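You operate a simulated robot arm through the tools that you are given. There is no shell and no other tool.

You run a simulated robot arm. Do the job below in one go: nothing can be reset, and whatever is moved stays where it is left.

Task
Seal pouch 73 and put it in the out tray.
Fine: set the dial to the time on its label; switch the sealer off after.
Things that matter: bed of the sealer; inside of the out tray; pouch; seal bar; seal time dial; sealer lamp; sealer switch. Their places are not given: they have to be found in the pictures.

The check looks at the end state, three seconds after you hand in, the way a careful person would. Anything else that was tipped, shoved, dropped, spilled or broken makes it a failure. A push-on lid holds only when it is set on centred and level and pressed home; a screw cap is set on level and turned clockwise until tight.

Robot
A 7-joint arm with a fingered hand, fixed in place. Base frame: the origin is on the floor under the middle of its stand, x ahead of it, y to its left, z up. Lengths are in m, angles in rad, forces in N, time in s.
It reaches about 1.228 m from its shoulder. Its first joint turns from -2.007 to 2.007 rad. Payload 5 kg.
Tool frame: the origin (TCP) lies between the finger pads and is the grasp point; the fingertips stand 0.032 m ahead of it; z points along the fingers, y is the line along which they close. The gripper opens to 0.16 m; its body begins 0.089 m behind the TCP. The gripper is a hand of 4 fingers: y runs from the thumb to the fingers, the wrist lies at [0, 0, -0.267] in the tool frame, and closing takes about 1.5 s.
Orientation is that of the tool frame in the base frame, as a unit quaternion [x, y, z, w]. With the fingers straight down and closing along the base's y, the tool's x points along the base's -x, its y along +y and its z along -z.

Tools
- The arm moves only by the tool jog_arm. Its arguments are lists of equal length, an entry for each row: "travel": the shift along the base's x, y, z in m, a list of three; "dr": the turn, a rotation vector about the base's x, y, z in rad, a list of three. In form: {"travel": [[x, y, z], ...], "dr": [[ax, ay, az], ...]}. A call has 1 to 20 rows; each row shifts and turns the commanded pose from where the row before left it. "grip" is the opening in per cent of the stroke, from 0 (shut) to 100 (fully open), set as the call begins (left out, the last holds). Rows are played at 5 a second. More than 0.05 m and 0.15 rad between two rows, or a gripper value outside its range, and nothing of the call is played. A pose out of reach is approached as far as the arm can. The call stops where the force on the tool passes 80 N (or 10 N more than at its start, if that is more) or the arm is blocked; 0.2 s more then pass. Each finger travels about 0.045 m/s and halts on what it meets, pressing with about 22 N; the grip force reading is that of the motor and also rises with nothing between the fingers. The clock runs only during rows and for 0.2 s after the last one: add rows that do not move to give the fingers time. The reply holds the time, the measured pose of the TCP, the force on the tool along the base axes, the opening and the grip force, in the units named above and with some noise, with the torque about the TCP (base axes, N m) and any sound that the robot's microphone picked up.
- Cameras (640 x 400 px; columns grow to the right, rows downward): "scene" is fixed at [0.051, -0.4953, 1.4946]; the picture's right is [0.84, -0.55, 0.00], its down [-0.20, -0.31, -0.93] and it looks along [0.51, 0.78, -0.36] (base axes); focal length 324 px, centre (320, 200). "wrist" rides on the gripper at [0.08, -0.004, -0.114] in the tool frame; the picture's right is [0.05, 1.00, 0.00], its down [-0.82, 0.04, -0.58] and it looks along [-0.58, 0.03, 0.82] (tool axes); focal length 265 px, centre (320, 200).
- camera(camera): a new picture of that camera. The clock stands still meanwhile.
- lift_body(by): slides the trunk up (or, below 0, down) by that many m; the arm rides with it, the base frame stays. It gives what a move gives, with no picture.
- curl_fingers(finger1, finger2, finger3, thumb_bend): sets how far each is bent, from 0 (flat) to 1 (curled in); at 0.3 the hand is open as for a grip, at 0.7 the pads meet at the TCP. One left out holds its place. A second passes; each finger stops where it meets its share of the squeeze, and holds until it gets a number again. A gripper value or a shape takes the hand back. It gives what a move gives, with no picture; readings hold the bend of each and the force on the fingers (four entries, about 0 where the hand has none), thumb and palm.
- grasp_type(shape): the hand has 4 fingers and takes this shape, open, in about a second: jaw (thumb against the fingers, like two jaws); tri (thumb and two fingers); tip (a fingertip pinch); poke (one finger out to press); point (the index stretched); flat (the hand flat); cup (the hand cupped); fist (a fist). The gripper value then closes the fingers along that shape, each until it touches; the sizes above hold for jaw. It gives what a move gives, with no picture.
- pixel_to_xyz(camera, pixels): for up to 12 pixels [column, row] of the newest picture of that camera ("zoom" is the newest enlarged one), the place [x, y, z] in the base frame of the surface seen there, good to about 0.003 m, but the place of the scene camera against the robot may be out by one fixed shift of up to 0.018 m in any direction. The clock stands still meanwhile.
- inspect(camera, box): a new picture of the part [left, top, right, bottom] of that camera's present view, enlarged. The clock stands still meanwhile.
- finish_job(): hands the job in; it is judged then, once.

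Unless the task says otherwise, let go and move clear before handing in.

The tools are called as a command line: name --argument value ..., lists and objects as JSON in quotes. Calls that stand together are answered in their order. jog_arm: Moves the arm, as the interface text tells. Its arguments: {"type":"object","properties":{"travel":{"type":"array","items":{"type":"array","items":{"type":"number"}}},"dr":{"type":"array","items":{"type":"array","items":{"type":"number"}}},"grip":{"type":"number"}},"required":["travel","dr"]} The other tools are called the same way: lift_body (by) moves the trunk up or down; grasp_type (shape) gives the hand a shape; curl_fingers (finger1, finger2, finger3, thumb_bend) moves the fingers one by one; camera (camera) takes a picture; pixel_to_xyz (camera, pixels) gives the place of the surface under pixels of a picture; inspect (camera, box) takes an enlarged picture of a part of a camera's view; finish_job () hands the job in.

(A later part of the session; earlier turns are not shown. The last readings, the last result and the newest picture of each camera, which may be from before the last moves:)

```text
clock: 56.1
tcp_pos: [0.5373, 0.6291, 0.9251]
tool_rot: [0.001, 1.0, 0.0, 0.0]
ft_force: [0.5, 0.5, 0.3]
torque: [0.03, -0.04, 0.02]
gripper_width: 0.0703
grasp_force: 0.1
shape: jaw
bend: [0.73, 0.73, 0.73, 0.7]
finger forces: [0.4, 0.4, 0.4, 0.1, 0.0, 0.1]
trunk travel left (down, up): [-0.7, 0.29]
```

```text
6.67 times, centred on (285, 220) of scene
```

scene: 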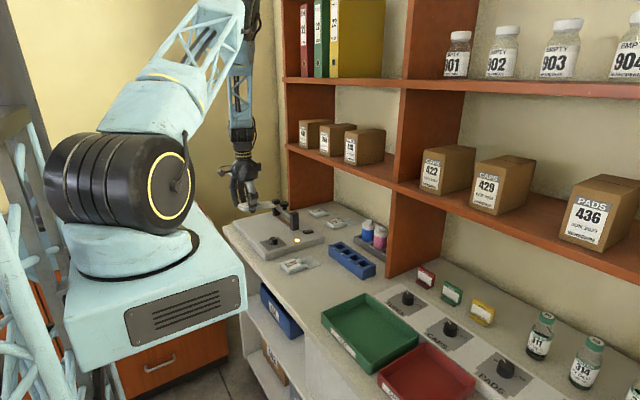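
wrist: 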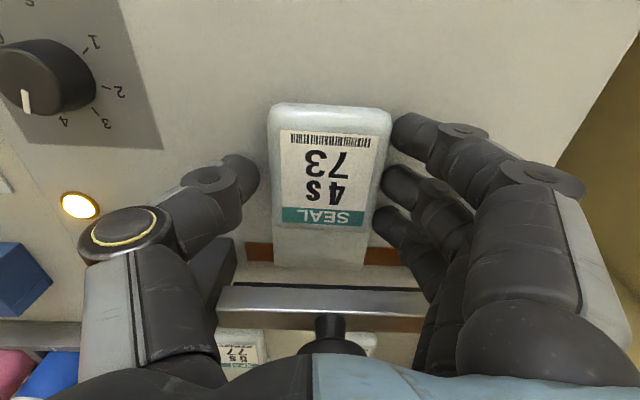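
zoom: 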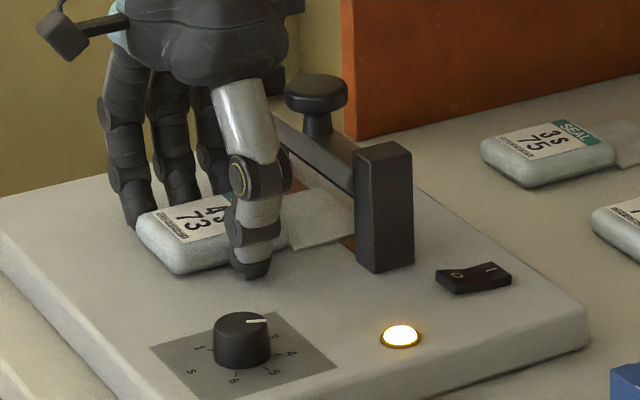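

The gentle release kept the pouch in place, only touching the finger side. I'll centre the hand (+0.005 y), move it 0.012 back and regrip.

jog_arm --travel '[[0, 0.003, 0], [0, 0.002, 0], [-0.006, 0, 0], [-0.006, 0, 0], [0, 0, 0]]' --dr '[[0, 0, 0], [0, 0, 0], [0, 0, 0], [0, 0, 0], [0, 0, 0]]'

jog_arm --travel '[[0, 0, 0], [0, 0, 0], [0, 0, 0], [0, 0, 0], [0, 0, 0], [0, 0, 0]]' --dr '[[0, 0, 0], [0, 0, 0], [0, 0, 0], [0, 0, 0], [0, 0, 0], [0, 0, 0]]' --grip 25

camera --camera "wrist"

```text
clock: 57.3
tcp_pos: [0.5274, 0.6364, 0.9254]
tool_rot: [0.001, 1.0, 0.0, 0.0]
ft_force: [0.1, -0.4, -0.2]
torque: [-0.02, -0.01, 0.01]
gripper_width: 0.0705
grasp_force: 0.1
shape: jaw
bend: [0.73, 0.73, 0.73, 0.7]
finger forces: [0.1, 0.1, 0.2, 0.0, 0.0, 0.0]
trunk travel left (down, up): [-0.7, 0.29]
```

```text
clock: 58.7
tcp_pos: [0.5262, 0.6356, 0.9262]
tool_rot: [0.001, 1.0, 0.0, 0.0]
ft_force: [0.0, 1.1, 0.0]
torque: [0.0, 0.03, 0.03]
gripper_width: 0.0606
grasp_force: 21.7
shape: jaw
bend: [0.73, 0.73, 0.73, 0.7]
finger forces: [7.0, 6.8, 6.8, 0.0, 19.2, 0.1]
trunk travel left (down, up): [-0.7, 0.29]
```

```text
taken
```

wrist: 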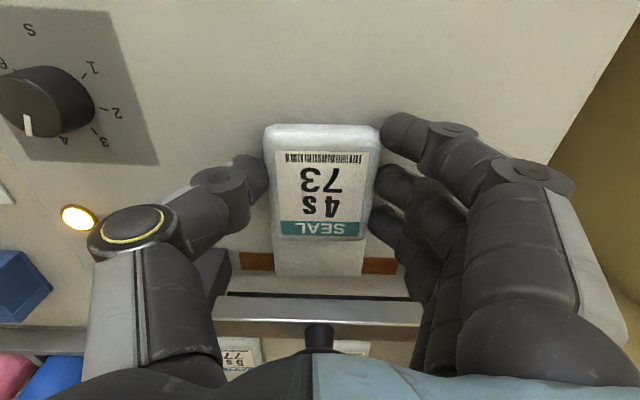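

The grip is centred on the pouch again; the flap end (row 275) is at the bed's far edge. I'll lift 2 mm, advance 0.016, set down and release very gently.

jog_arm --travel '[[0, 0, 0.002], [0.008, 0, 0], [0.008, 0, 0], [0, 0, -0.002], [0, 0, 0]]' --dr '[[0, 0, 0], [0, 0, 0], [0, 0, 0], [0, 0, 0], [0, 0, 0]]'

camera --camera "wrist"

```text
clock: 59.9
tcp_pos: [0.5425, 0.6339, 0.9259]
tool_rot: [0.0, 1.0, -0.001, 0.0]
ft_force: [-0.6, 0.3, -1.0]
torque: [-0.01, 0.06, 0.0]
gripper_width: 0.0603
grasp_force: 21.9
shape: jaw
bend: [0.73, 0.73, 0.73, 0.7]
finger forces: [6.9, 6.7, 6.8, 0.0, 19.9, 0.0]
trunk travel left (down, up): [-0.7, 0.29]
```

```text
taken
```

wrist: 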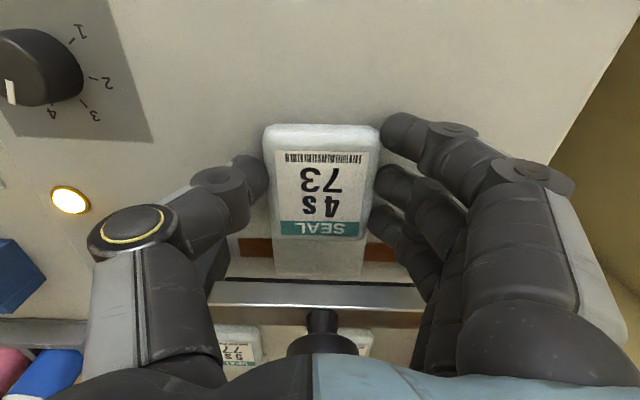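

The flap now extends past the bed under the bar. Releasing gently now.

jog_arm --travel '[[0, 0, 0], [0, 0, 0], [0, 0, 0]]' --dr '[[0, 0, 0], [0, 0, 0], [0, 0, 0]]' --grip 38.5

jog_arm --travel '[[0, 0, 0], [0, 0, 0], [0, 0, 0]]' --dr '[[0, 0, 0], [0, 0, 0], [0, 0, 0]]' --grip 42

camera --camera "wrist"

inspect --camera "scene" --box '[245, 190, 325, 250]'

```text
clock: 60.7
tcp_pos: [0.5418, 0.6344, 0.9263]
tool_rot: [0.001, 1.0, 0.001, 0.0]
ft_force: [-1.5, 0.9, 0.3]
torque: [0.0, 0.04, 0.02]
gripper_width: 0.0633
grasp_force: 0.0
shape: jaw
bend: [0.73, 0.73, 0.73, 0.7]
finger forces: [0.4, 0.8, 1.2, 0.1, 1.6, 0.0]
trunk travel left (down, up): [-0.7, 0.29]
```

```text
clock: 61.5
tcp_pos: [0.5421, 0.6344, 0.9243]
tool_rot: [0.001, 1.0, 0.0, -0.001]
ft_force: [-0.1, 1.7, -0.3]
torque: [0.02, 0.0, 0.01]
gripper_width: 0.0671
grasp_force: 0.1
shape: jaw
bend: [0.73, 0.73, 0.73, 0.7]
finger forces: [0.7, 0.6, 0.3, 0.0, 0.0, 0.0]
trunk travel left (down, up): [-0.7, 0.29]
```

```text
taken
```

wrist: 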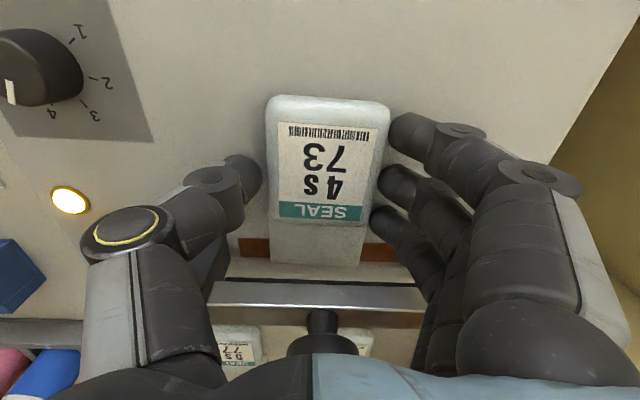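

```text
6.67 times, centred on (285, 220) of scene
```

zoom: 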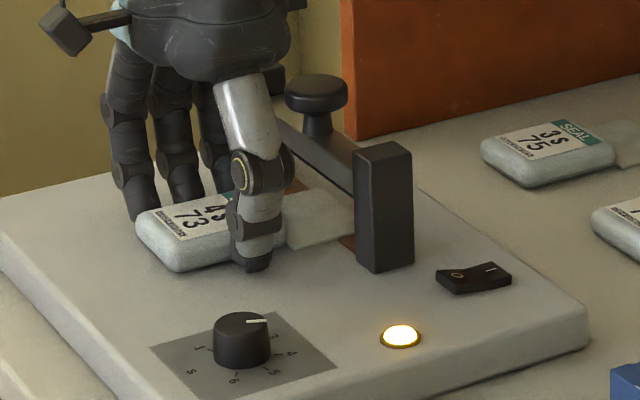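

After release the pouch settles at the same spot both times (flap end at x≈0.628, exactly covering the bed strip under the bar), so it seems to seat itself there. I'll open a little more, lift the hand straight up and look.

jog_arm --travel '[[0, 0.003, 0], [0, 0, 0], [0, 0, 0.01], [0, 0, 0.02], [0, 0, 0.03], [-0.02, 0, 0.03], [-0.03, 0, 0.02], [-0.03, 0, 0.01], [-0.03, 0, 0], [0, 0, 0]]' --dr '[[0, 0, 0], [0, 0, 0], [0, 0, 0], [0, 0, 0], [0, 0, 0], [0, 0, 0], [0, 0, 0], [0, 0, 0], [0, 0, 0], [0, 0, 0]]' --grip 50

camera --camera "wrist"

inspect --camera "scene" --box '[245, 190, 325, 250]'

```text
clock: 63.7
tcp_pos: [0.4312, 0.6359, 1.0442]
tool_rot: [0.001, 1.0, 0.0, 0.0]
ft_force: [-0.4, 0.3, 0.4]
torque: [0.01, 0.02, 0.0]
gripper_width: 0.0791
grasp_force: 0.1
shape: jaw
bend: [0.72, 0.72, 0.72, 0.7]
finger forces: [0.1, 0.0, 0.1, 0.0, 0.0, 0.0]
trunk travel left (down, up): [-0.7, 0.29]
```

```text
taken
```

wrist: 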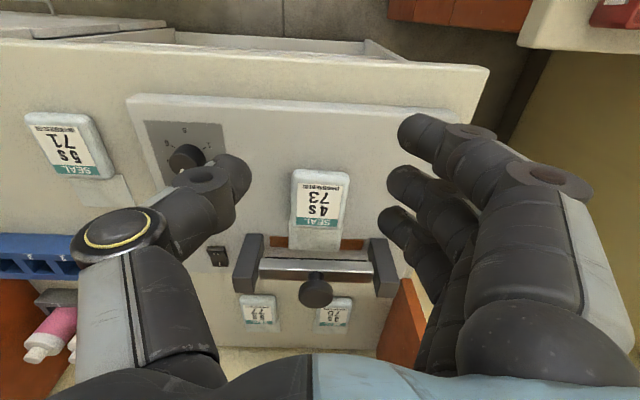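

```text
6.67 times, centred on (285, 220) of scene
```

zoom: 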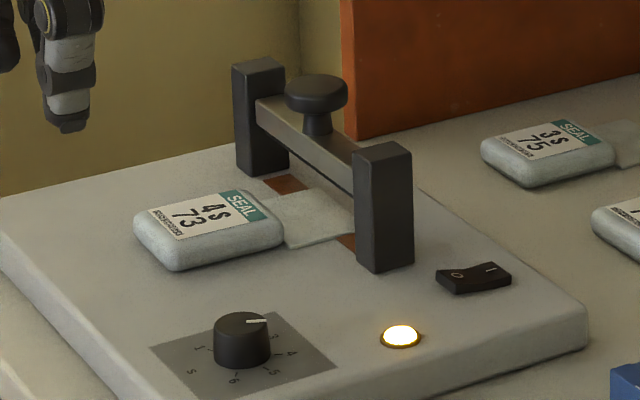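

inspect --camera "wrist" --box '[225, 160, 405, 310]'

pixel_to_xyz --camera "wrist" --pixels '[[317, 172], [293, 200], [347, 205], [315, 240], [292, 240], [340, 245], [277, 243], [358, 245], [315, 290], [300, 265], [248, 240], [378, 245]]'

inspect --camera "scene" --box '[265, 205, 305, 235]'

```text
2.67 times, centred on (315, 235) of wrist
```

zoom: 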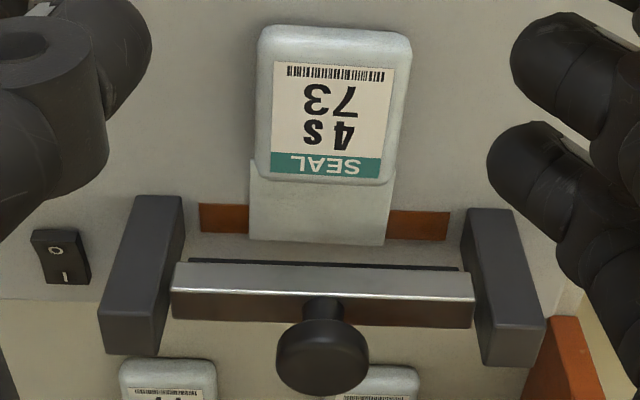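

```text
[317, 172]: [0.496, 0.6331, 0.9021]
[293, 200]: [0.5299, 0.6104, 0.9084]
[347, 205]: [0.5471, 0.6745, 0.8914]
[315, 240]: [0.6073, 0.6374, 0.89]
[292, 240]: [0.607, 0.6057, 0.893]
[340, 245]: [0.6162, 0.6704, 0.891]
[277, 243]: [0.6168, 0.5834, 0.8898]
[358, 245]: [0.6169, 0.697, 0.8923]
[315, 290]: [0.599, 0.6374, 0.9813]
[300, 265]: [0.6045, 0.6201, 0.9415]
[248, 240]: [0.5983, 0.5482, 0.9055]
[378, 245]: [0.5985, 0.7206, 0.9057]
```

```text
13.33 times, centred on (285, 220) of scene
```

zoom: 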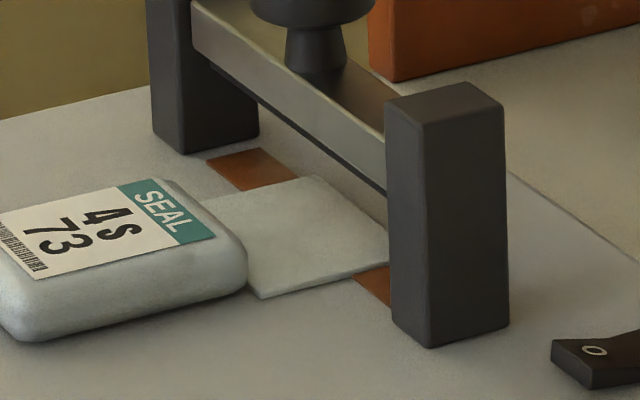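

The flap lies over the whole bed strip between the posts (bed rows 205–240, flap to row 243 in the zoom). Next I close the hand and bring the fingertips above the bar knob at about (0.607, 0.636, 0.983).

jog_arm --travel '[[0, 0, 0.01], [0.02, 0, 0.01], [0.03, 0, 0], [0.03, 0, 0], [0.03, 0, 0], [0.03, 0, 0], [0.02, 0, 0], [0.016, 0, 0], [0, 0, 0], [0, 0, -0.02], [0, 0, 0]]' --dr '[[0, 0, 0], [0, 0, 0], [0, 0, 0], [0, 0, 0], [0, 0, 0], [0, 0, 0], [0, 0, 0], [0, 0, 0], [0, 0, 0], [0, 0, 0], [0, 0, 0]]' --grip 0

camera --camera "wrist"

inspect --camera "scene" --box '[235, 150, 345, 250]'

```text
clock: 66.1
tcp_pos: [0.6099, 0.6374, 1.0467]
tool_rot: [0.001, 1.0, 0.0, 0.0]
ft_force: [0.1, -0.7, -0.1]
torque: [0.04, 0.0, 0.04]
gripper_width: 0.0003
grasp_force: 22.2
shape: jaw
bend: [0.68, 0.63, 0.68, 0.66]
finger forces: [0.0, 0.0, 0.1, 0.0, 0.1, 0.0]
trunk travel left (down, up): [-0.7, 0.29]
```

```text
taken
```

wrist: 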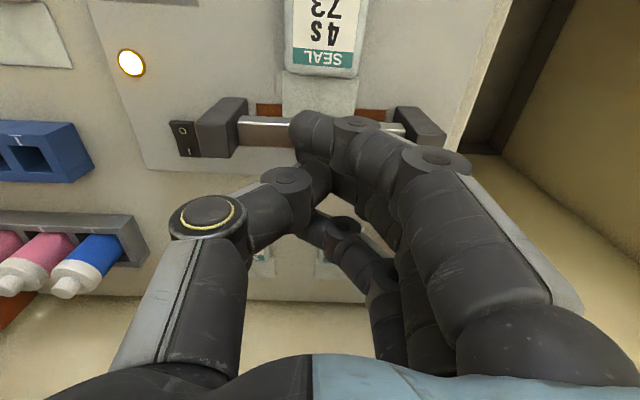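

```text
4.00 times, centred on (290, 200) of scene
```

zoom: 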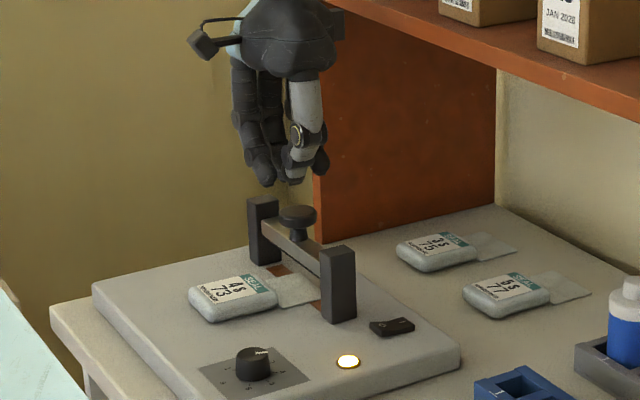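

The closed fingertips are centred above the knob (scene zoom (297,210)). I'll lower to contact and then press in steps watching the force.

jog_arm --travel '[[0, 0, -0.01], [0, 0, -0.01], [0, 0, -0.01], [0, 0, -0.005], [0, 0, -0.005], [0, 0, 0]]' --dr '[[0, 0, 0], [0, 0, 0], [0, 0, 0], [0, 0, 0], [0, 0, 0], [0, 0, 0]]'

inspect --camera "scene" --box '[235, 170, 345, 250]'

```text
clock: 67.5
tcp_pos: [0.6093, 0.6381, 1.0049]
tool_rot: [0.001, 1.0, 0.001, 0.0]
ft_force: [-0.9, -0.2, 3.1]
torque: [0.02, 0.04, 0.03]
gripper_width: 0.0004
grasp_force: 22.5
shape: jaw
bend: [0.68, 0.63, 0.68, 0.66]
finger forces: [0.0, 0.0, 0.0, 0.0, 0.0, 0.0]
trunk travel left (down, up): [-0.7, 0.29]
```

```text
5.00 times, centred on (290, 210) of scene
```

zoom: 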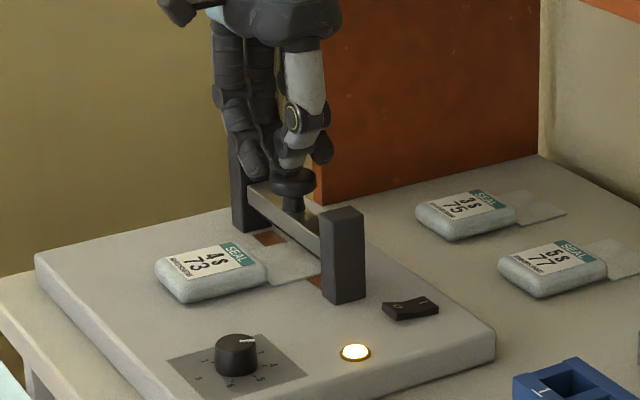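

Contact is made (3 N) and the bar begins to move. I'll press further down 0.025 and check the bar and lamp.

jog_arm --travel '[[0, 0, -0.006], [0, 0, -0.006], [0, 0, -0.006], [0, 0, -0.006], [0, 0, 0]]' --dr '[[0, 0, 0], [0, 0, 0], [0, 0, 0], [0, 0, 0], [0, 0, 0]]'

inspect --camera "scene" --box '[235, 170, 345, 250]'

```text
clock: 68.7
tcp_pos: [0.607, 0.6378, 0.9843]
tool_rot: [0.001, 1.0, 0.001, 0.0]
ft_force: [-1.0, 0.1, 20.2]
torque: [0.24, -0.06, 0.01]
gripper_width: 0.0001
grasp_force: 21.8
shape: jaw
bend: [0.68, 0.65, 0.68, 0.67]
finger forces: [0.0, 0.1, 0.0, 0.1, 0.1, 0.0]
trunk travel left (down, up): [-0.7, 0.29]
```

```text
5.00 times, centred on (290, 210) of scene
```

zoom: 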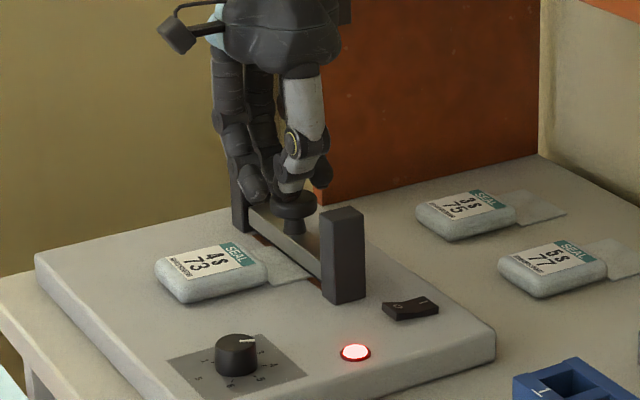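

The lamp has turned red, so the bar is down and sealing is running. I'll hold still and watch the lamp.

jog_arm --travel '[[0, 0, 0], [0, 0, 0], [0, 0, 0], [0, 0, 0], [0, 0, 0], [0, 0, 0], [0, 0, 0], [0, 0, 0], [0, 0, 0], [0, 0, 0]]' --dr '[[0, 0, 0], [0, 0, 0], [0, 0, 0], [0, 0, 0], [0, 0, 0], [0, 0, 0], [0, 0, 0], [0, 0, 0], [0, 0, 0], [0, 0, 0]]'

inspect --camera "scene" --box '[235, 170, 345, 250]'

```text
clock: 70.9
tcp_pos: [0.6073, 0.6379, 0.9838]
tool_rot: [0.0, 1.0, 0.0, 0.001]
ft_force: [4.7, 5.8, 31.8]
torque: [0.55, -0.34, -0.01]
gripper_width: 0.0
grasp_force: 22.0
shape: jaw
bend: [0.68, 0.68, 0.68, 0.67]
finger forces: [0.0, 0.1, 0.0, 0.0, 0.0, 0.1]
trunk travel left (down, up): [-0.7, 0.29]
```

```text
5.00 times, centred on (290, 210) of scene
```

zoom: 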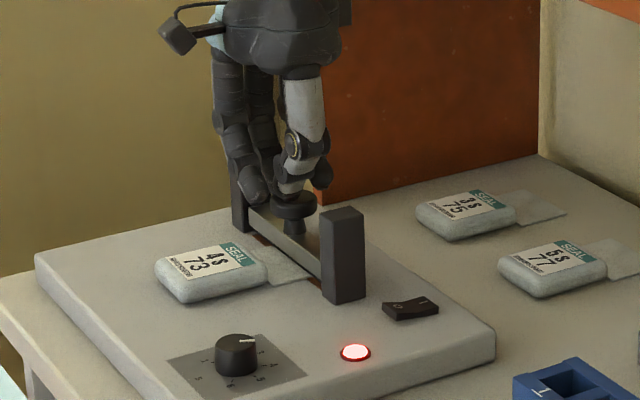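

Still red at 70.9 s. Holding another second.

jog_arm --travel '[[0, 0, 0], [0, 0, 0], [0, 0, 0], [0, 0, 0], [0, 0, 0]]' --dr '[[0, 0, 0], [0, 0, 0], [0, 0, 0], [0, 0, 0], [0, 0, 0]]'

inspect --camera "scene" --box '[235, 170, 345, 250]'

```text
clock: 72.1
tcp_pos: [0.6066, 0.6378, 0.983]
tool_rot: [0.001, 1.0, 0.0, 0.001]
ft_force: [6.0, 6.4, 33.6]
torque: [0.58, -0.43, -0.05]
gripper_width: 0.0
grasp_force: 22.1
shape: jaw
bend: [0.68, 0.68, 0.68, 0.67]
finger forces: [0.0, 50.7, 0.0, 0.0, 0.0, 0.1]
trunk travel left (down, up): [-0.7, 0.29]
```

```text
5.00 times, centred on (290, 210) of scene
```

zoom: 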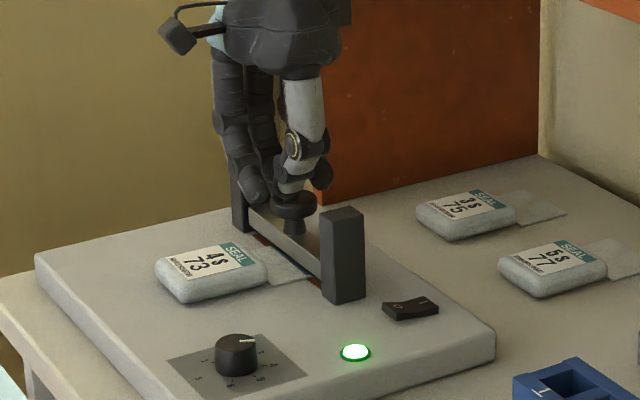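

The lamp is green: the seal is done, and a dark seal line shows on the flap by the bar. I'll lift off the knob straight up and inspect the flap.

jog_arm --travel '[[0, 0, 0.01], [0, 0, 0.02], [0, 0, 0.02], [0, 0, 0.02], [-0.02, 0, 0.02], [-0.03, 0, 0], [-0.04, 0, 0], [-0.04, 0, 0], [-0.03, 0, 0], [0, 0, 0]]' --dr '[[0, 0, 0], [0, 0, 0], [0, 0, 0], [0, 0, 0], [0, 0, 0], [0, 0, 0], [0, 0, 0], [0, 0, 0], [0, 0, 0], [0, 0, 0]]'

camera --camera "wrist"

inspect --camera "scene" --box '[245, 190, 325, 250]'

```text
clock: 74.3
tcp_pos: [0.4475, 0.6386, 1.0725]
tool_rot: [0.0, 1.0, -0.001, 0.0]
ft_force: [-0.1, -0.5, -0.1]
torque: [0.0, 0.02, 0.01]
gripper_width: 0.0
grasp_force: 21.8
shape: jaw
bend: [0.68, 0.64, 0.68, 0.67]
finger forces: [0.0, 0.0, 0.0, 0.1, 0.1, 0.0]
trunk travel left (down, up): [-0.7, 0.29]
```

```text
taken
```

wrist: 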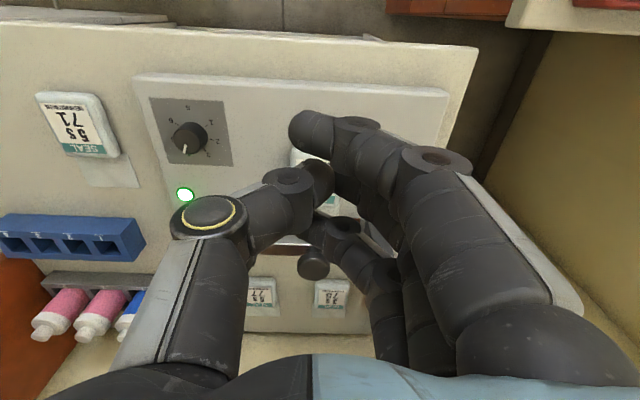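

```text
6.67 times, centred on (285, 220) of scene
```

zoom: 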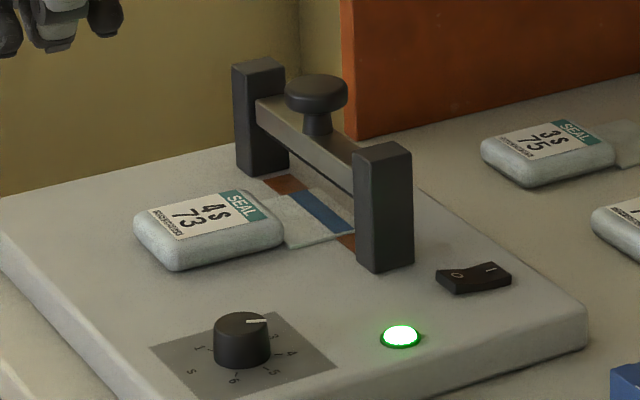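

The bar sprang back and the flap shows a blue seal line. Now I open the hand and get above the pouch to pick it up.

jog_arm --travel '[[0, 0, 0], [0.02, 0, 0], [0.02, 0.001, 0], [0.02, 0.001, 0], [0.021, 0, 0], [0, 0, -0.03], [0, 0, -0.03], [0, 0, -0.03], [0, 0, -0.02], [0, 0, 0]]' --dr '[[0, 0, 0], [0, 0, 0], [0, 0, 0], [0, 0, 0], [0, 0, 0], [0, 0, 0], [0, 0, 0], [0, 0, 0], [0, 0, 0], [0, 0, 0]]' --grip 60

camera --camera "wrist"

inspect --camera "scene" --box '[235, 170, 345, 250]'

```text
clock: 76.5
tcp_pos: [0.5304, 0.6385, 0.9617]
tool_rot: [0.001, 1.0, 0.001, 0.001]
ft_force: [0.0, -0.8, 0.3]
torque: [-0.01, -0.01, 0.0]
gripper_width: 0.0957
grasp_force: 0.1
shape: jaw
bend: [0.71, 0.71, 0.71, 0.69]
finger forces: [0.0, 0.0, 0.1, 0.1, 0.0, 0.0]
trunk travel left (down, up): [-0.7, 0.29]
```

```text
taken
```

wrist: 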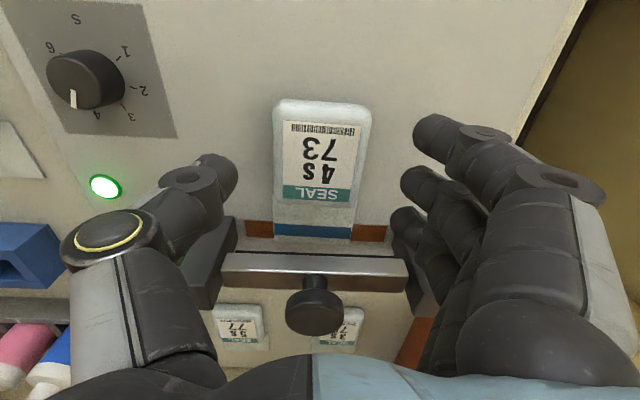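

```text
5.00 times, centred on (290, 210) of scene
```

zoom: 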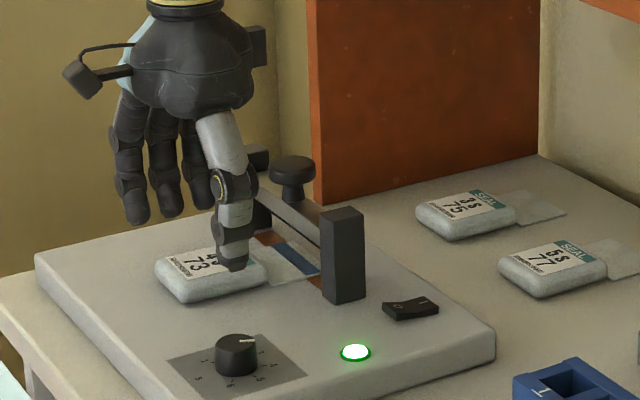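

The pouch at (321,150) is well centred between thumb and fingers. Lowering 0.035 and closing.

jog_arm --travel '[[0, 0, -0.012], [0, 0, -0.012], [0, 0, -0.008], [0, 0, -0.004], [0, 0, 0]]' --dr '[[0, 0, 0], [0, 0, 0], [0, 0, 0], [0, 0, 0], [0, 0, 0]]'

jog_arm --travel '[[0, 0, 0], [0, 0, 0], [0, 0, 0], [0, 0, 0], [0, 0, 0], [0, 0, 0], [0, 0, 0]]' --dr '[[0, 0, 0], [0, 0, 0], [0, 0, 0], [0, 0, 0], [0, 0, 0], [0, 0, 0], [0, 0, 0]]' --grip 25

camera --camera "wrist"

```text
clock: 77.7
tcp_pos: [0.5288, 0.6399, 0.9253]
tool_rot: [0.001, 1.0, 0.0, 0.0]
ft_force: [-0.6, 0.0, 0.0]
torque: [-0.01, 0.01, 0.02]
gripper_width: 0.0961
grasp_force: 0.0
shape: jaw
bend: [0.71, 0.71, 0.71, 0.69]
finger forces: [0.1, 0.0, 0.1, 0.0, 0.1, 0.0]
trunk travel left (down, up): [-0.7, 0.29]
```

```text
clock: 79.3
tcp_pos: [0.5295, 0.6406, 0.9243]
tool_rot: [0.0, 1.0, 0.0, 0.0]
ft_force: [0.2, -0.2, -0.3]
torque: [0.0, 0.04, -0.05]
gripper_width: 0.0601
grasp_force: 21.6
shape: jaw
bend: [0.73, 0.73, 0.73, 0.7]
finger forces: [6.5, 6.7, 6.8, 0.0, 19.7, 0.0]
trunk travel left (down, up): [-0.7, 0.29]
```

```text
taken
```

wrist: 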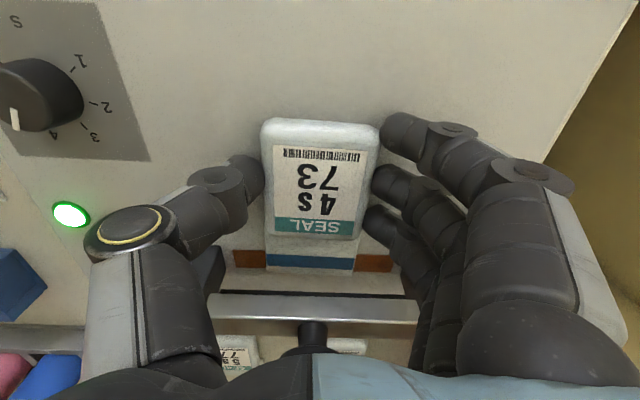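

Held firmly (fingers 6.7 N each, thumb 19.7 N), blue seal line visible on the flap. I lift a few mm, draw the pouch straight back out from under the bar, then raise it.

jog_arm --travel '[[0, 0, 0.006], [-0.01, 0, 0], [-0.02, 0, 0], [-0.02, 0, 0], [-0.02, 0, 0], [-0.02, 0, 0.005], [0, 0, 0.02], [0, 0, 0.03], [0, 0, 0.03], [0, 0, 0.03], [0, 0, 0]]' --dr '[[0, 0, 0], [0, 0, 0], [0, 0, 0], [0, 0, 0], [0, 0, 0], [0, 0, 0], [0, 0, 0], [0, 0, 0], [0, 0, 0], [0, 0, 0], [0, 0, 0]]'

camera --camera "wrist"

camera --camera "scene"

```text
clock: 81.7
tcp_pos: [0.436, 0.6401, 1.0447]
tool_rot: [0.001, 1.0, -0.001, 0.0]
ft_force: [-0.2, 0.0, -1.2]
torque: [0.0, 0.03, 0.0]
gripper_width: 0.0605
grasp_force: 22.6
shape: jaw
bend: [0.73, 0.73, 0.73, 0.7]
finger forces: [6.4, 6.7, 6.7, 0.1, 19.9, 0.1]
trunk travel left (down, up): [-0.7, 0.29]
```

```text
taken
```

wrist: 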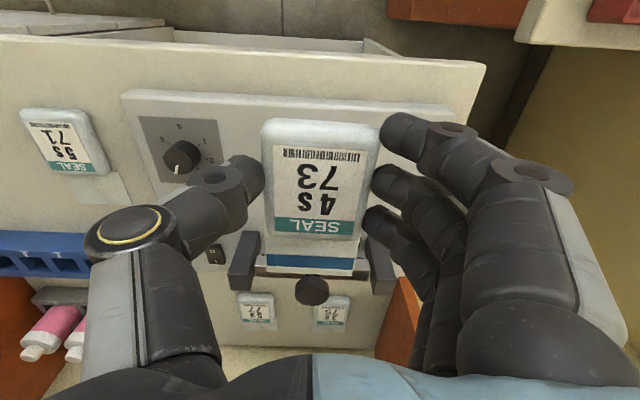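

```text
taken
```

scene: 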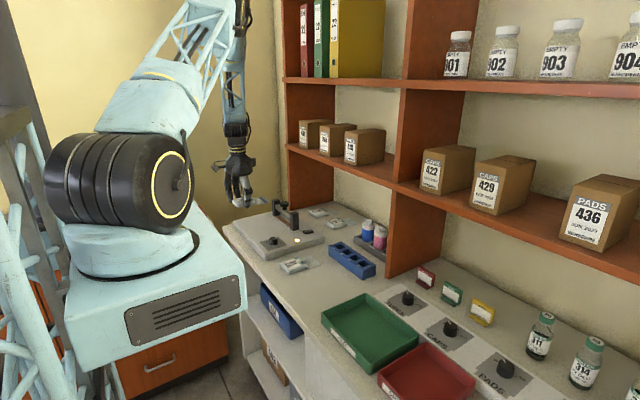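

The pouch is out and raised. I'll measure the green OUT tray in the scene picture for the drop target.

inspect --camera "scene" --box '[310, 280, 440, 390]'

pixel_to_xyz --camera "scene" --pixels '[[322, 313], [366, 293], [418, 334], [370, 374], [336, 319], [364, 300], [405, 336], [372, 360], [368, 330], [345, 342], [390, 312], [395, 352]]'

```text
3.64 times, centred on (375, 335) of scene
```

zoom: 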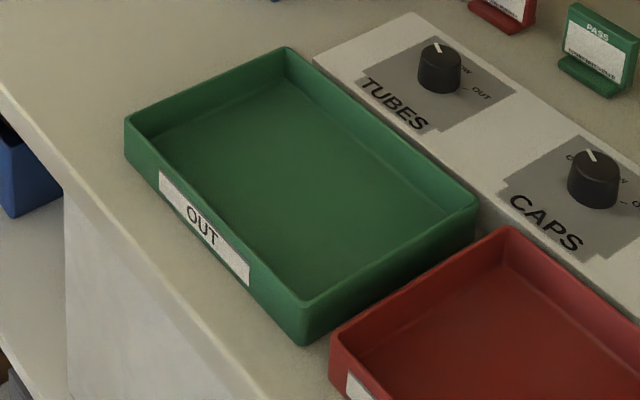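

```text
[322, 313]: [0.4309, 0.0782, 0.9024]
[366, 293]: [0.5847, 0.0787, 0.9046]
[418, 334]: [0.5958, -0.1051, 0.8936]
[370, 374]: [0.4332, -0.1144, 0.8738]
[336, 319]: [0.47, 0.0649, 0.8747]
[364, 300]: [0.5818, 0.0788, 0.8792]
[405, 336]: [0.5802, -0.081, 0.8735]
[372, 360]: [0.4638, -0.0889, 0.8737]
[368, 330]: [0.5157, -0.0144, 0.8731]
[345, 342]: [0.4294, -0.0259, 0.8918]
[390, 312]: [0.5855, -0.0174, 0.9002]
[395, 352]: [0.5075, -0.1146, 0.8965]
```

The tray's inside spans about x 0.437–0.583, y −0.108–0.073, floor ≈0.866, rim ≈0.895. The pouch with flap is 0.131 long, so I'll turn it −90° (flap to −y) and carry it to TCP ≈ (0.46, 0.014) at height.

jog_arm --travel '[[0, -0.02, 0], [0, -0.03, 0], [0, -0.04, 0], [0, -0.04, 0], [0, -0.04, 0], [0, -0.04, 0], [0, -0.04, 0], [0, -0.04, 0], [0, -0.04, 0], [0.002, -0.04, 0], [0.002, -0.04, 0], [0.002, -0.04, 0], [0.002, -0.04, 0], [0.002, -0.04, 0], [0.002, -0.04, 0], [0.002, -0.03, 0], [0.002, -0.02, 0], [0, -0.006, 0], [0, 0, 0]]' --dr '[[0, 0, 0], [0, 0, 0], [0, 0, -0.1], [0, 0, -0.1], [0, 0, -0.1], [0, 0, -0.1], [0, 0, -0.1], [0, 0, -0.1], [0, 0, -0.1], [0, 0, -0.1], [0, 0, -0.1], [0, 0, -0.1], [0, 0, -0.1], [0, 0, -0.1], [0, 0, -0.1], [0, 0, -0.1], [0, 0, -0.1], [0, 0, -0.071], [0, 0, 0]]'

camera --camera "wrist"

camera --camera "scene"

```text
clock: 85.7
tcp_pos: [0.4547, 0.0138, 1.0457]
tool_rot: [0.708, 0.706, 0.0, -0.001]
ft_force: [-0.1, 0.7, -1.0]
torque: [-0.03, 0.04, 0.0]
gripper_width: 0.06
grasp_force: 21.9
shape: jaw
bend: [0.73, 0.73, 0.73, 0.7]
finger forces: [6.5, 6.6, 6.5, 0.0, 19.7, 0.0]
trunk travel left (down, up): [-0.7, 0.29]
```

```text
taken
```

wrist: 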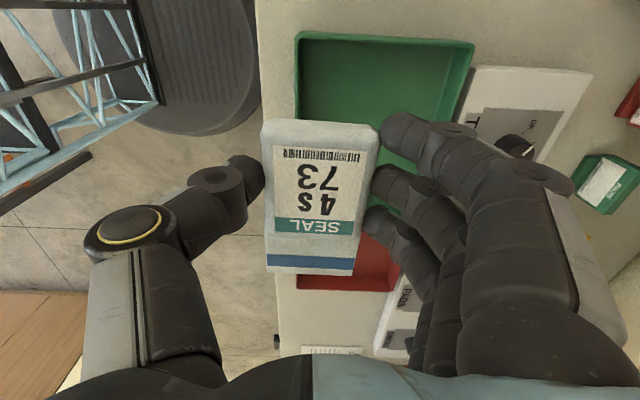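

```text
taken
```

scene: 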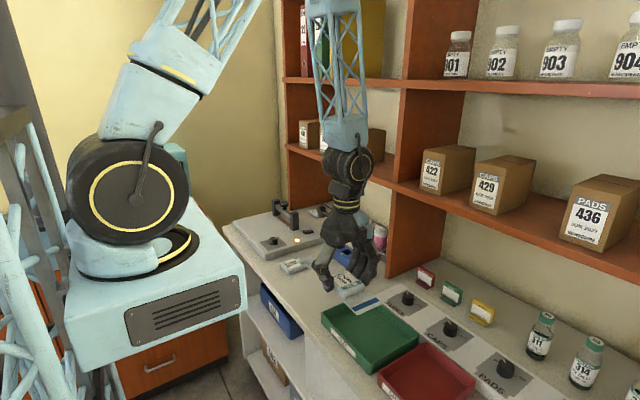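

I'm above the tray; its far-left/near rim corners show at (297,35) and (472,44). I'll measure the tray from the wrist camera to remove the scene camera's offset.

pixel_to_xyz --camera "wrist" --pixels '[[298, 36], [471, 45], [385, 38], [299, 100], [462, 95], [385, 80], [310, 60], [455, 62], [440, 110], [312, 110], [372, 238], [320, 265]]'

inspect --camera "wrist" --box '[250, 20, 500, 300]'

```text
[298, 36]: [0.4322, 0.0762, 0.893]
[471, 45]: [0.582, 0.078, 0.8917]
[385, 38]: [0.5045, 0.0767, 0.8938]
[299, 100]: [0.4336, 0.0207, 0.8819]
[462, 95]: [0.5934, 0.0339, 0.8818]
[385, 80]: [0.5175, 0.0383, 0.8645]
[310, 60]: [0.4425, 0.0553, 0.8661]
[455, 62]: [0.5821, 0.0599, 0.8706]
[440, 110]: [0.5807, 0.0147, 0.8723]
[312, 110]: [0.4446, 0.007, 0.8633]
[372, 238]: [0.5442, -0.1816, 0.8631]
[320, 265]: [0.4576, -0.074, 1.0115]
```

```text
1.43 times, centred on (375, 160) of wrist
```

zoom: 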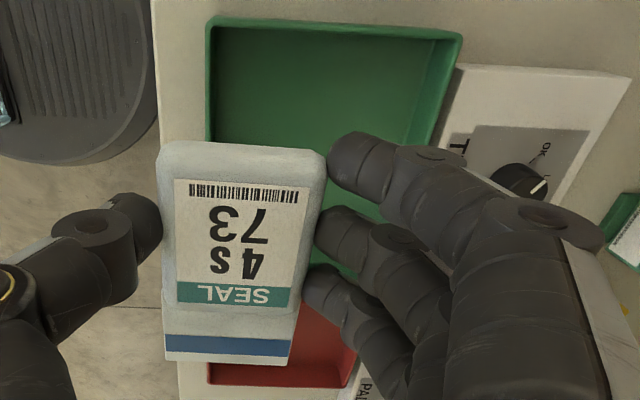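

Tray inside: x≈0.44–0.582, y up to 0.07, floor ≈0.8645. I'll move to x 0.511 and lower to TCP z ≈ 0.93, then check.

jog_arm --travel '[[0.02, 0, 0], [0.02, 0, 0], [0.016, 0, 0], [0, 0, -0.03], [0, 0, -0.03], [0, 0, -0.03], [0, 0, -0.02], [0, 0, 0]]' --dr '[[0, 0, 0], [0, 0, 0], [0, 0, 0], [0, 0, 0], [0, 0, 0], [0, 0, 0], [0, 0, 0], [0, 0, 0]]'

camera --camera "wrist"

inspect --camera "scene" --box '[310, 230, 440, 390]'

```text
clock: 87.5
tcp_pos: [0.51, 0.0147, 0.9375]
tool_rot: [0.708, 0.706, 0.001, 0.0]
ft_force: [1.1, 0.7, -1.0]
torque: [0.01, 0.01, 0.03]
gripper_width: 0.0602
grasp_force: 21.9
shape: jaw
bend: [0.73, 0.73, 0.73, 0.7]
finger forces: [6.6, 6.5, 6.6, 0.0, 19.7, 0.0]
trunk travel left (down, up): [-0.7, 0.29]
```

```text
taken
```

wrist: 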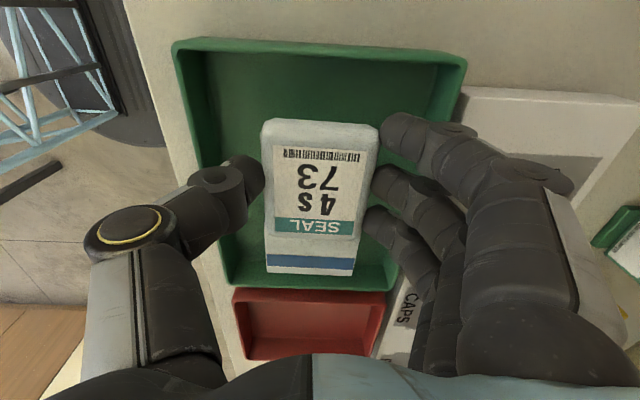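

```text
2.50 times, centred on (375, 310) of scene
```

zoom: 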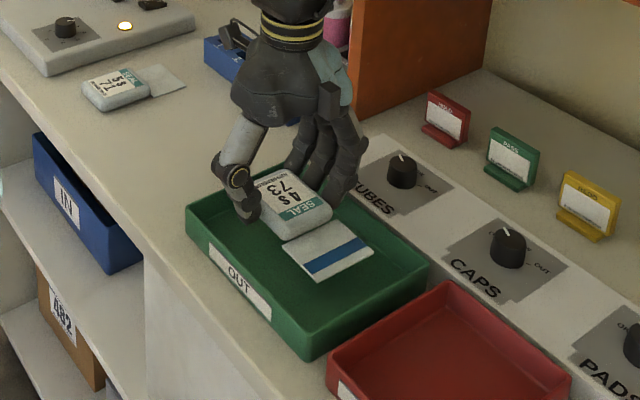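

The pouch is over the tray floor with good margins. Before lowering the last 0.035, I'll check the thumb joint's height and place against the front rim.

pixel_to_xyz --camera "wrist" --pixels '[[125, 225], [92, 235], [95, 255], [215, 175], [200, 195], [190, 215], [185, 70], [190, 130], [470, 145], [545, 175], [455, 80], [520, 185]]'

```text
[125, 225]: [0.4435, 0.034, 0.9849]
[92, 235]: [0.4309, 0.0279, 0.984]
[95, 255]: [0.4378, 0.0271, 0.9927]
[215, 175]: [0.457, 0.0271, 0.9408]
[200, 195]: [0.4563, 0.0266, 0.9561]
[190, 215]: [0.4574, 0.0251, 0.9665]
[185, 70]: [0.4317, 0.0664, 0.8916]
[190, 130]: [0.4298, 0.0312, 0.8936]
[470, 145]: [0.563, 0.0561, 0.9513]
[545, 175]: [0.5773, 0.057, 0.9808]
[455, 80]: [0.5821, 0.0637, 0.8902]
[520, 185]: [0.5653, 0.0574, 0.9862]
```

Thumb and finger joints stay well above or inside the rim. Lowering the last part gently.

jog_arm --travel '[[0, 0, -0.012], [0, 0, -0.01], [0, 0, -0.007], [0, 0, -0.003], [0, 0, 0]]' --dr '[[0, 0, 0], [0, 0, 0], [0, 0, 0], [0, 0, 0], [0, 0, 0]]'

```text
clock: 88.7
tcp_pos: [0.5114, 0.0128, 0.9044]
tool_rot: [0.707, 0.707, -0.001, 0.0]
ft_force: [0.6, -1.3, -1.8]
torque: [0.03, -0.04, -0.03]
gripper_width: 0.0601
grasp_force: 22.4
shape: jaw
bend: [0.73, 0.73, 0.73, 0.7]
finger forces: [6.5, 6.6, 6.6, 0.1, 19.7, 0.0]
trunk travel left (down, up): [-0.7, 0.29]
```

jog_arm --travel '[[0, 0, -0.0015], [0, 0, -0.0015], [0, 0, 0]]' --dr '[[0, 0, 0], [0, 0, 0], [0, 0, 0]]'

inspect --camera "scene" --box '[310, 250, 440, 390]'

```text
clock: 89.5
tcp_pos: [0.5109, 0.0126, 0.9021]
tool_rot: [0.707, 0.707, 0.0, 0.0]
ft_force: [0.5, -0.2, -0.3]
torque: [0.0, -0.01, -0.01]
gripper_width: 0.06
grasp_force: 21.3
shape: jaw
bend: [0.73, 0.73, 0.73, 0.7]
finger forces: [6.5, 6.6, 6.6, 0.0, 19.7, 0.1]
trunk travel left (down, up): [-0.7, 0.29]
```

```text
2.86 times, centred on (375, 320) of scene
```

zoom: 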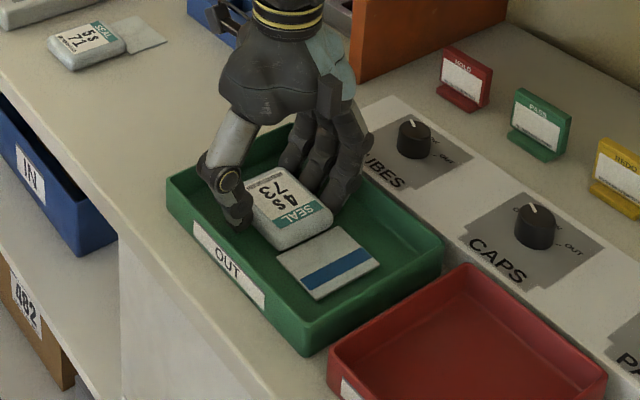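

The pouch is just touching the tray floor (Fz went from −1.8 to −0.3 N). Releasing gently in two steps.

jog_arm --travel '[[0, 0, 0], [0, 0, 0], [0, 0, 0]]' --dr '[[0, 0, 0], [0, 0, 0], [0, 0, 0]]' --grip 39

jog_arm --travel '[[0, 0, 0], [0, 0, 0], [0, 0, 0]]' --dr '[[0, 0, 0], [0, 0, 0], [0, 0, 0]]' --grip 46

camera --camera "wrist"

inspect --camera "scene" --box '[310, 250, 440, 390]'

```text
clock: 90.3
tcp_pos: [0.5103, 0.0132, 0.902]
tool_rot: [0.708, 0.706, 0.0, 0.0]
ft_force: [0.0, 1.2, -0.4]
torque: [0.02, -0.02, -0.02]
gripper_width: 0.0637
grasp_force: 0.0
shape: jaw
bend: [0.73, 0.73, 0.73, 0.7]
finger forces: [0.7, 0.4, 0.2, 0.0, 1.3, 0.0]
trunk travel left (down, up): [-0.7, 0.29]
```

```text
clock: 91.1
tcp_pos: [0.511, 0.0145, 0.9009]
tool_rot: [0.708, 0.706, 0.0, 0.001]
ft_force: [-0.4, 0.6, 0.5]
torque: [-0.02, 0.0, 0.0]
gripper_width: 0.0726
grasp_force: 0.1
shape: jaw
bend: [0.73, 0.73, 0.73, 0.7]
finger forces: [0.1, 0.0, 0.0, 0.1, 0.1, 0.1]
trunk travel left (down, up): [-0.7, 0.29]
```

```text
taken
```

wrist: 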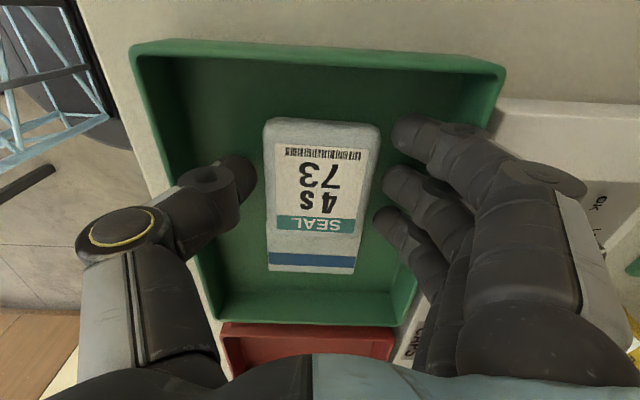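

```text
2.86 times, centred on (375, 320) of scene
```

zoom: 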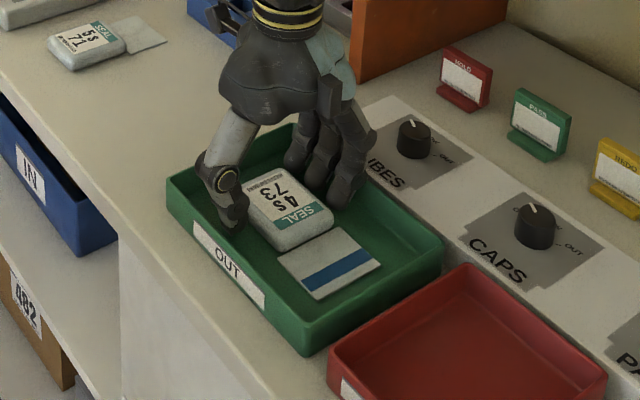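

The pouch lies flat inside the OUT tray. I lift the hand straight out and take a look.

jog_arm --travel '[[0, 0, 0.01], [0, 0, 0.02], [0, 0, 0.03], [0, 0, 0.04], [0, 0, 0.04], [0, 0, 0.03], [0, 0, 0.02], [0, 0, 0]]' --dr '[[0, 0, 0], [0, 0, 0], [0, 0, 0], [0, 0, 0], [0, 0, 0], [0, 0, 0], [0, 0, 0], [0, 0, 0]]'

camera --camera "wrist"

camera --camera "scene"

```text
clock: 92.9
tcp_pos: [0.5098, 0.0127, 1.0916]
tool_rot: [0.708, 0.706, -0.001, 0.0]
ft_force: [0.4, 0.3, 0.2]
torque: [0.01, 0.01, -0.01]
gripper_width: 0.0732
grasp_force: 0.1
shape: jaw
bend: [0.73, 0.73, 0.73, 0.7]
finger forces: [0.1, 0.1, 0.0, 0.0, 0.0, 0.1]
trunk travel left (down, up): [-0.7, 0.29]
```

```text
taken
```

wrist: 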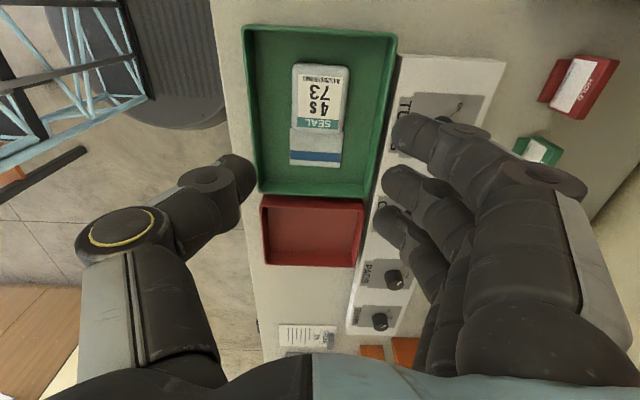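

```text
taken
```

scene: 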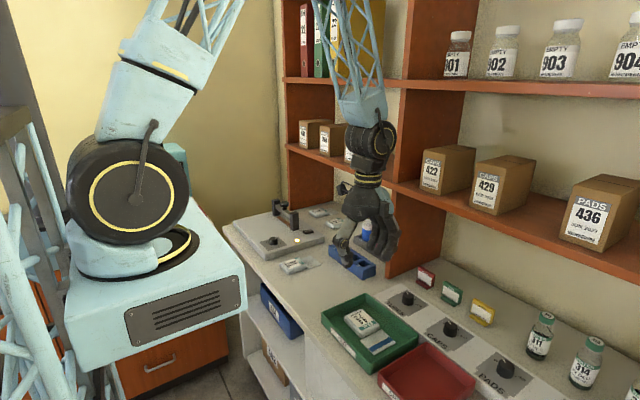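

Pouch 73 lies flat in the OUT tray with its seal line at (315,157). Now I form the closed fingertip pinch and carry the hand back to above the switch.

jog_arm --travel '[[0, 0.03, 0], [0, 0.04, 0], [0, 0.04, 0], [0, 0.04, 0], [0, 0.04, 0], [0, 0.04, 0.005], [0, 0.04, 0.005], [0, 0.04, 0], [0, 0.04, 0], [0, 0.04, 0], [0, 0.04, 0], [0, 0.03, 0], [-0.01, 0.02, 0], [0, 0, 0]]' --dr '[[0, 0, 0], [0, 0, 0], [0, 0, 0], [0, 0, 0], [0, 0, 0], [0, 0, 0], [0, 0, 0], [0, 0, 0], [0, 0, 0], [0, 0, 0], [0, 0, 0], [0, 0, 0], [0, 0, 0], [0, 0, 0]]'

grasp_type --shape "tip"

jog_arm --travel '[[0, 0, 0], [0, 0, 0], [0, 0, 0], [0, 0, 0], [0, 0, 0], [0, 0, 0], [0, 0, 0], [0, 0, 0], [0, 0, 0], [0, 0, 0]]' --dr '[[0, -0.12, 0], [0, -0.12, 0], [0, -0.11, 0], [0, 0, 0], [0, 0, 0], [0, 0, 0], [0, 0, 0], [0, 0, 0], [0, 0, 0], [0, 0, 0]]' --grip 0

camera --camera "wrist"

inspect --camera "scene" --box '[235, 130, 345, 250]'

```text
clock: 95.9
tcp_pos: [0.5006, 0.4936, 1.1034]
tool_rot: [0.708, 0.706, 0.0, 0.001]
ft_force: [0.4, 0.3, -0.1]
torque: [0.01, 0.01, 0.0]
gripper_width: 0.0728
grasp_force: 0.1
shape: jaw
bend: [0.73, 0.73, 0.73, 0.7]
finger forces: [0.0, 0.0, 0.0, 0.0, 0.0, 0.1]
trunk travel left (down, up): [-0.7, 0.29]
```

```text
clock: 96.8
tcp_pos: [0.5005, 0.4941, 1.103]
tool_rot: [0.708, 0.706, 0.0, 0.001]
ft_force: [0.8, 0.5, -0.3]
torque: [-0.02, 0.02, -0.02]
gripper_width: 0.16
grasp_force: 0.1
shape: tip
bend: [0.01, 0.3, 0.01, 0.3]
finger forces: [0.1, 0.0, 0.0, 0.0, 0.0, 0.0]
trunk travel left (down, up): [-0.7, 0.29]
```

```text
clock: 99.0
tcp_pos: [0.5004, 0.4936, 1.1022]
tool_rot: [0.698, 0.695, 0.123, 0.123]
ft_force: [0.4, 0.9, 0.6]
torque: [0.0, 0.03, 0.03]
gripper_width: 0.0
grasp_force: 17.9
shape: tip
bend: [0.1, 0.64, 0.1, 0.67]
finger forces: [0.0, 0.0, 0.1, 0.1, 0.0, 0.1]
trunk travel left (down, up): [-0.7, 0.29]
```

```text
taken
```

wrist: 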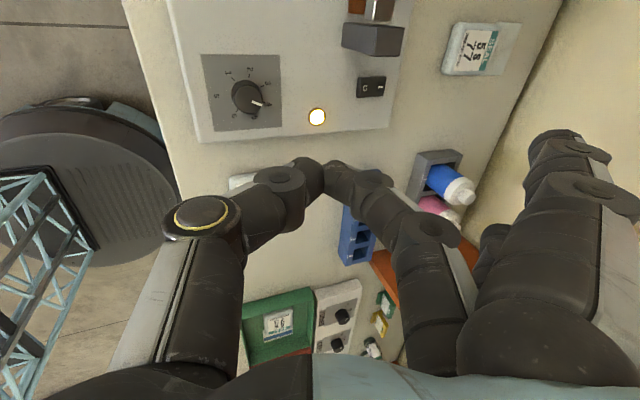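

```text
3.33 times, centred on (290, 190) of scene
```

zoom: 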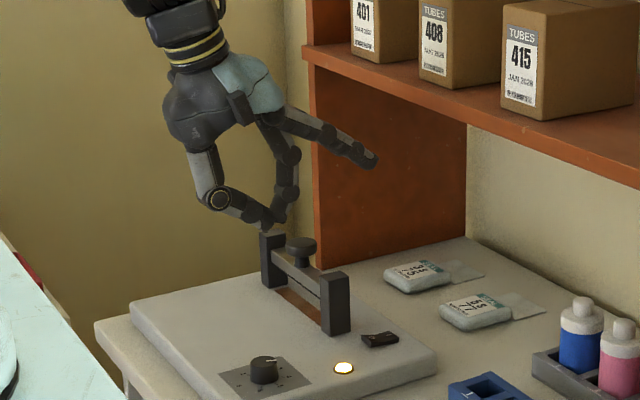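

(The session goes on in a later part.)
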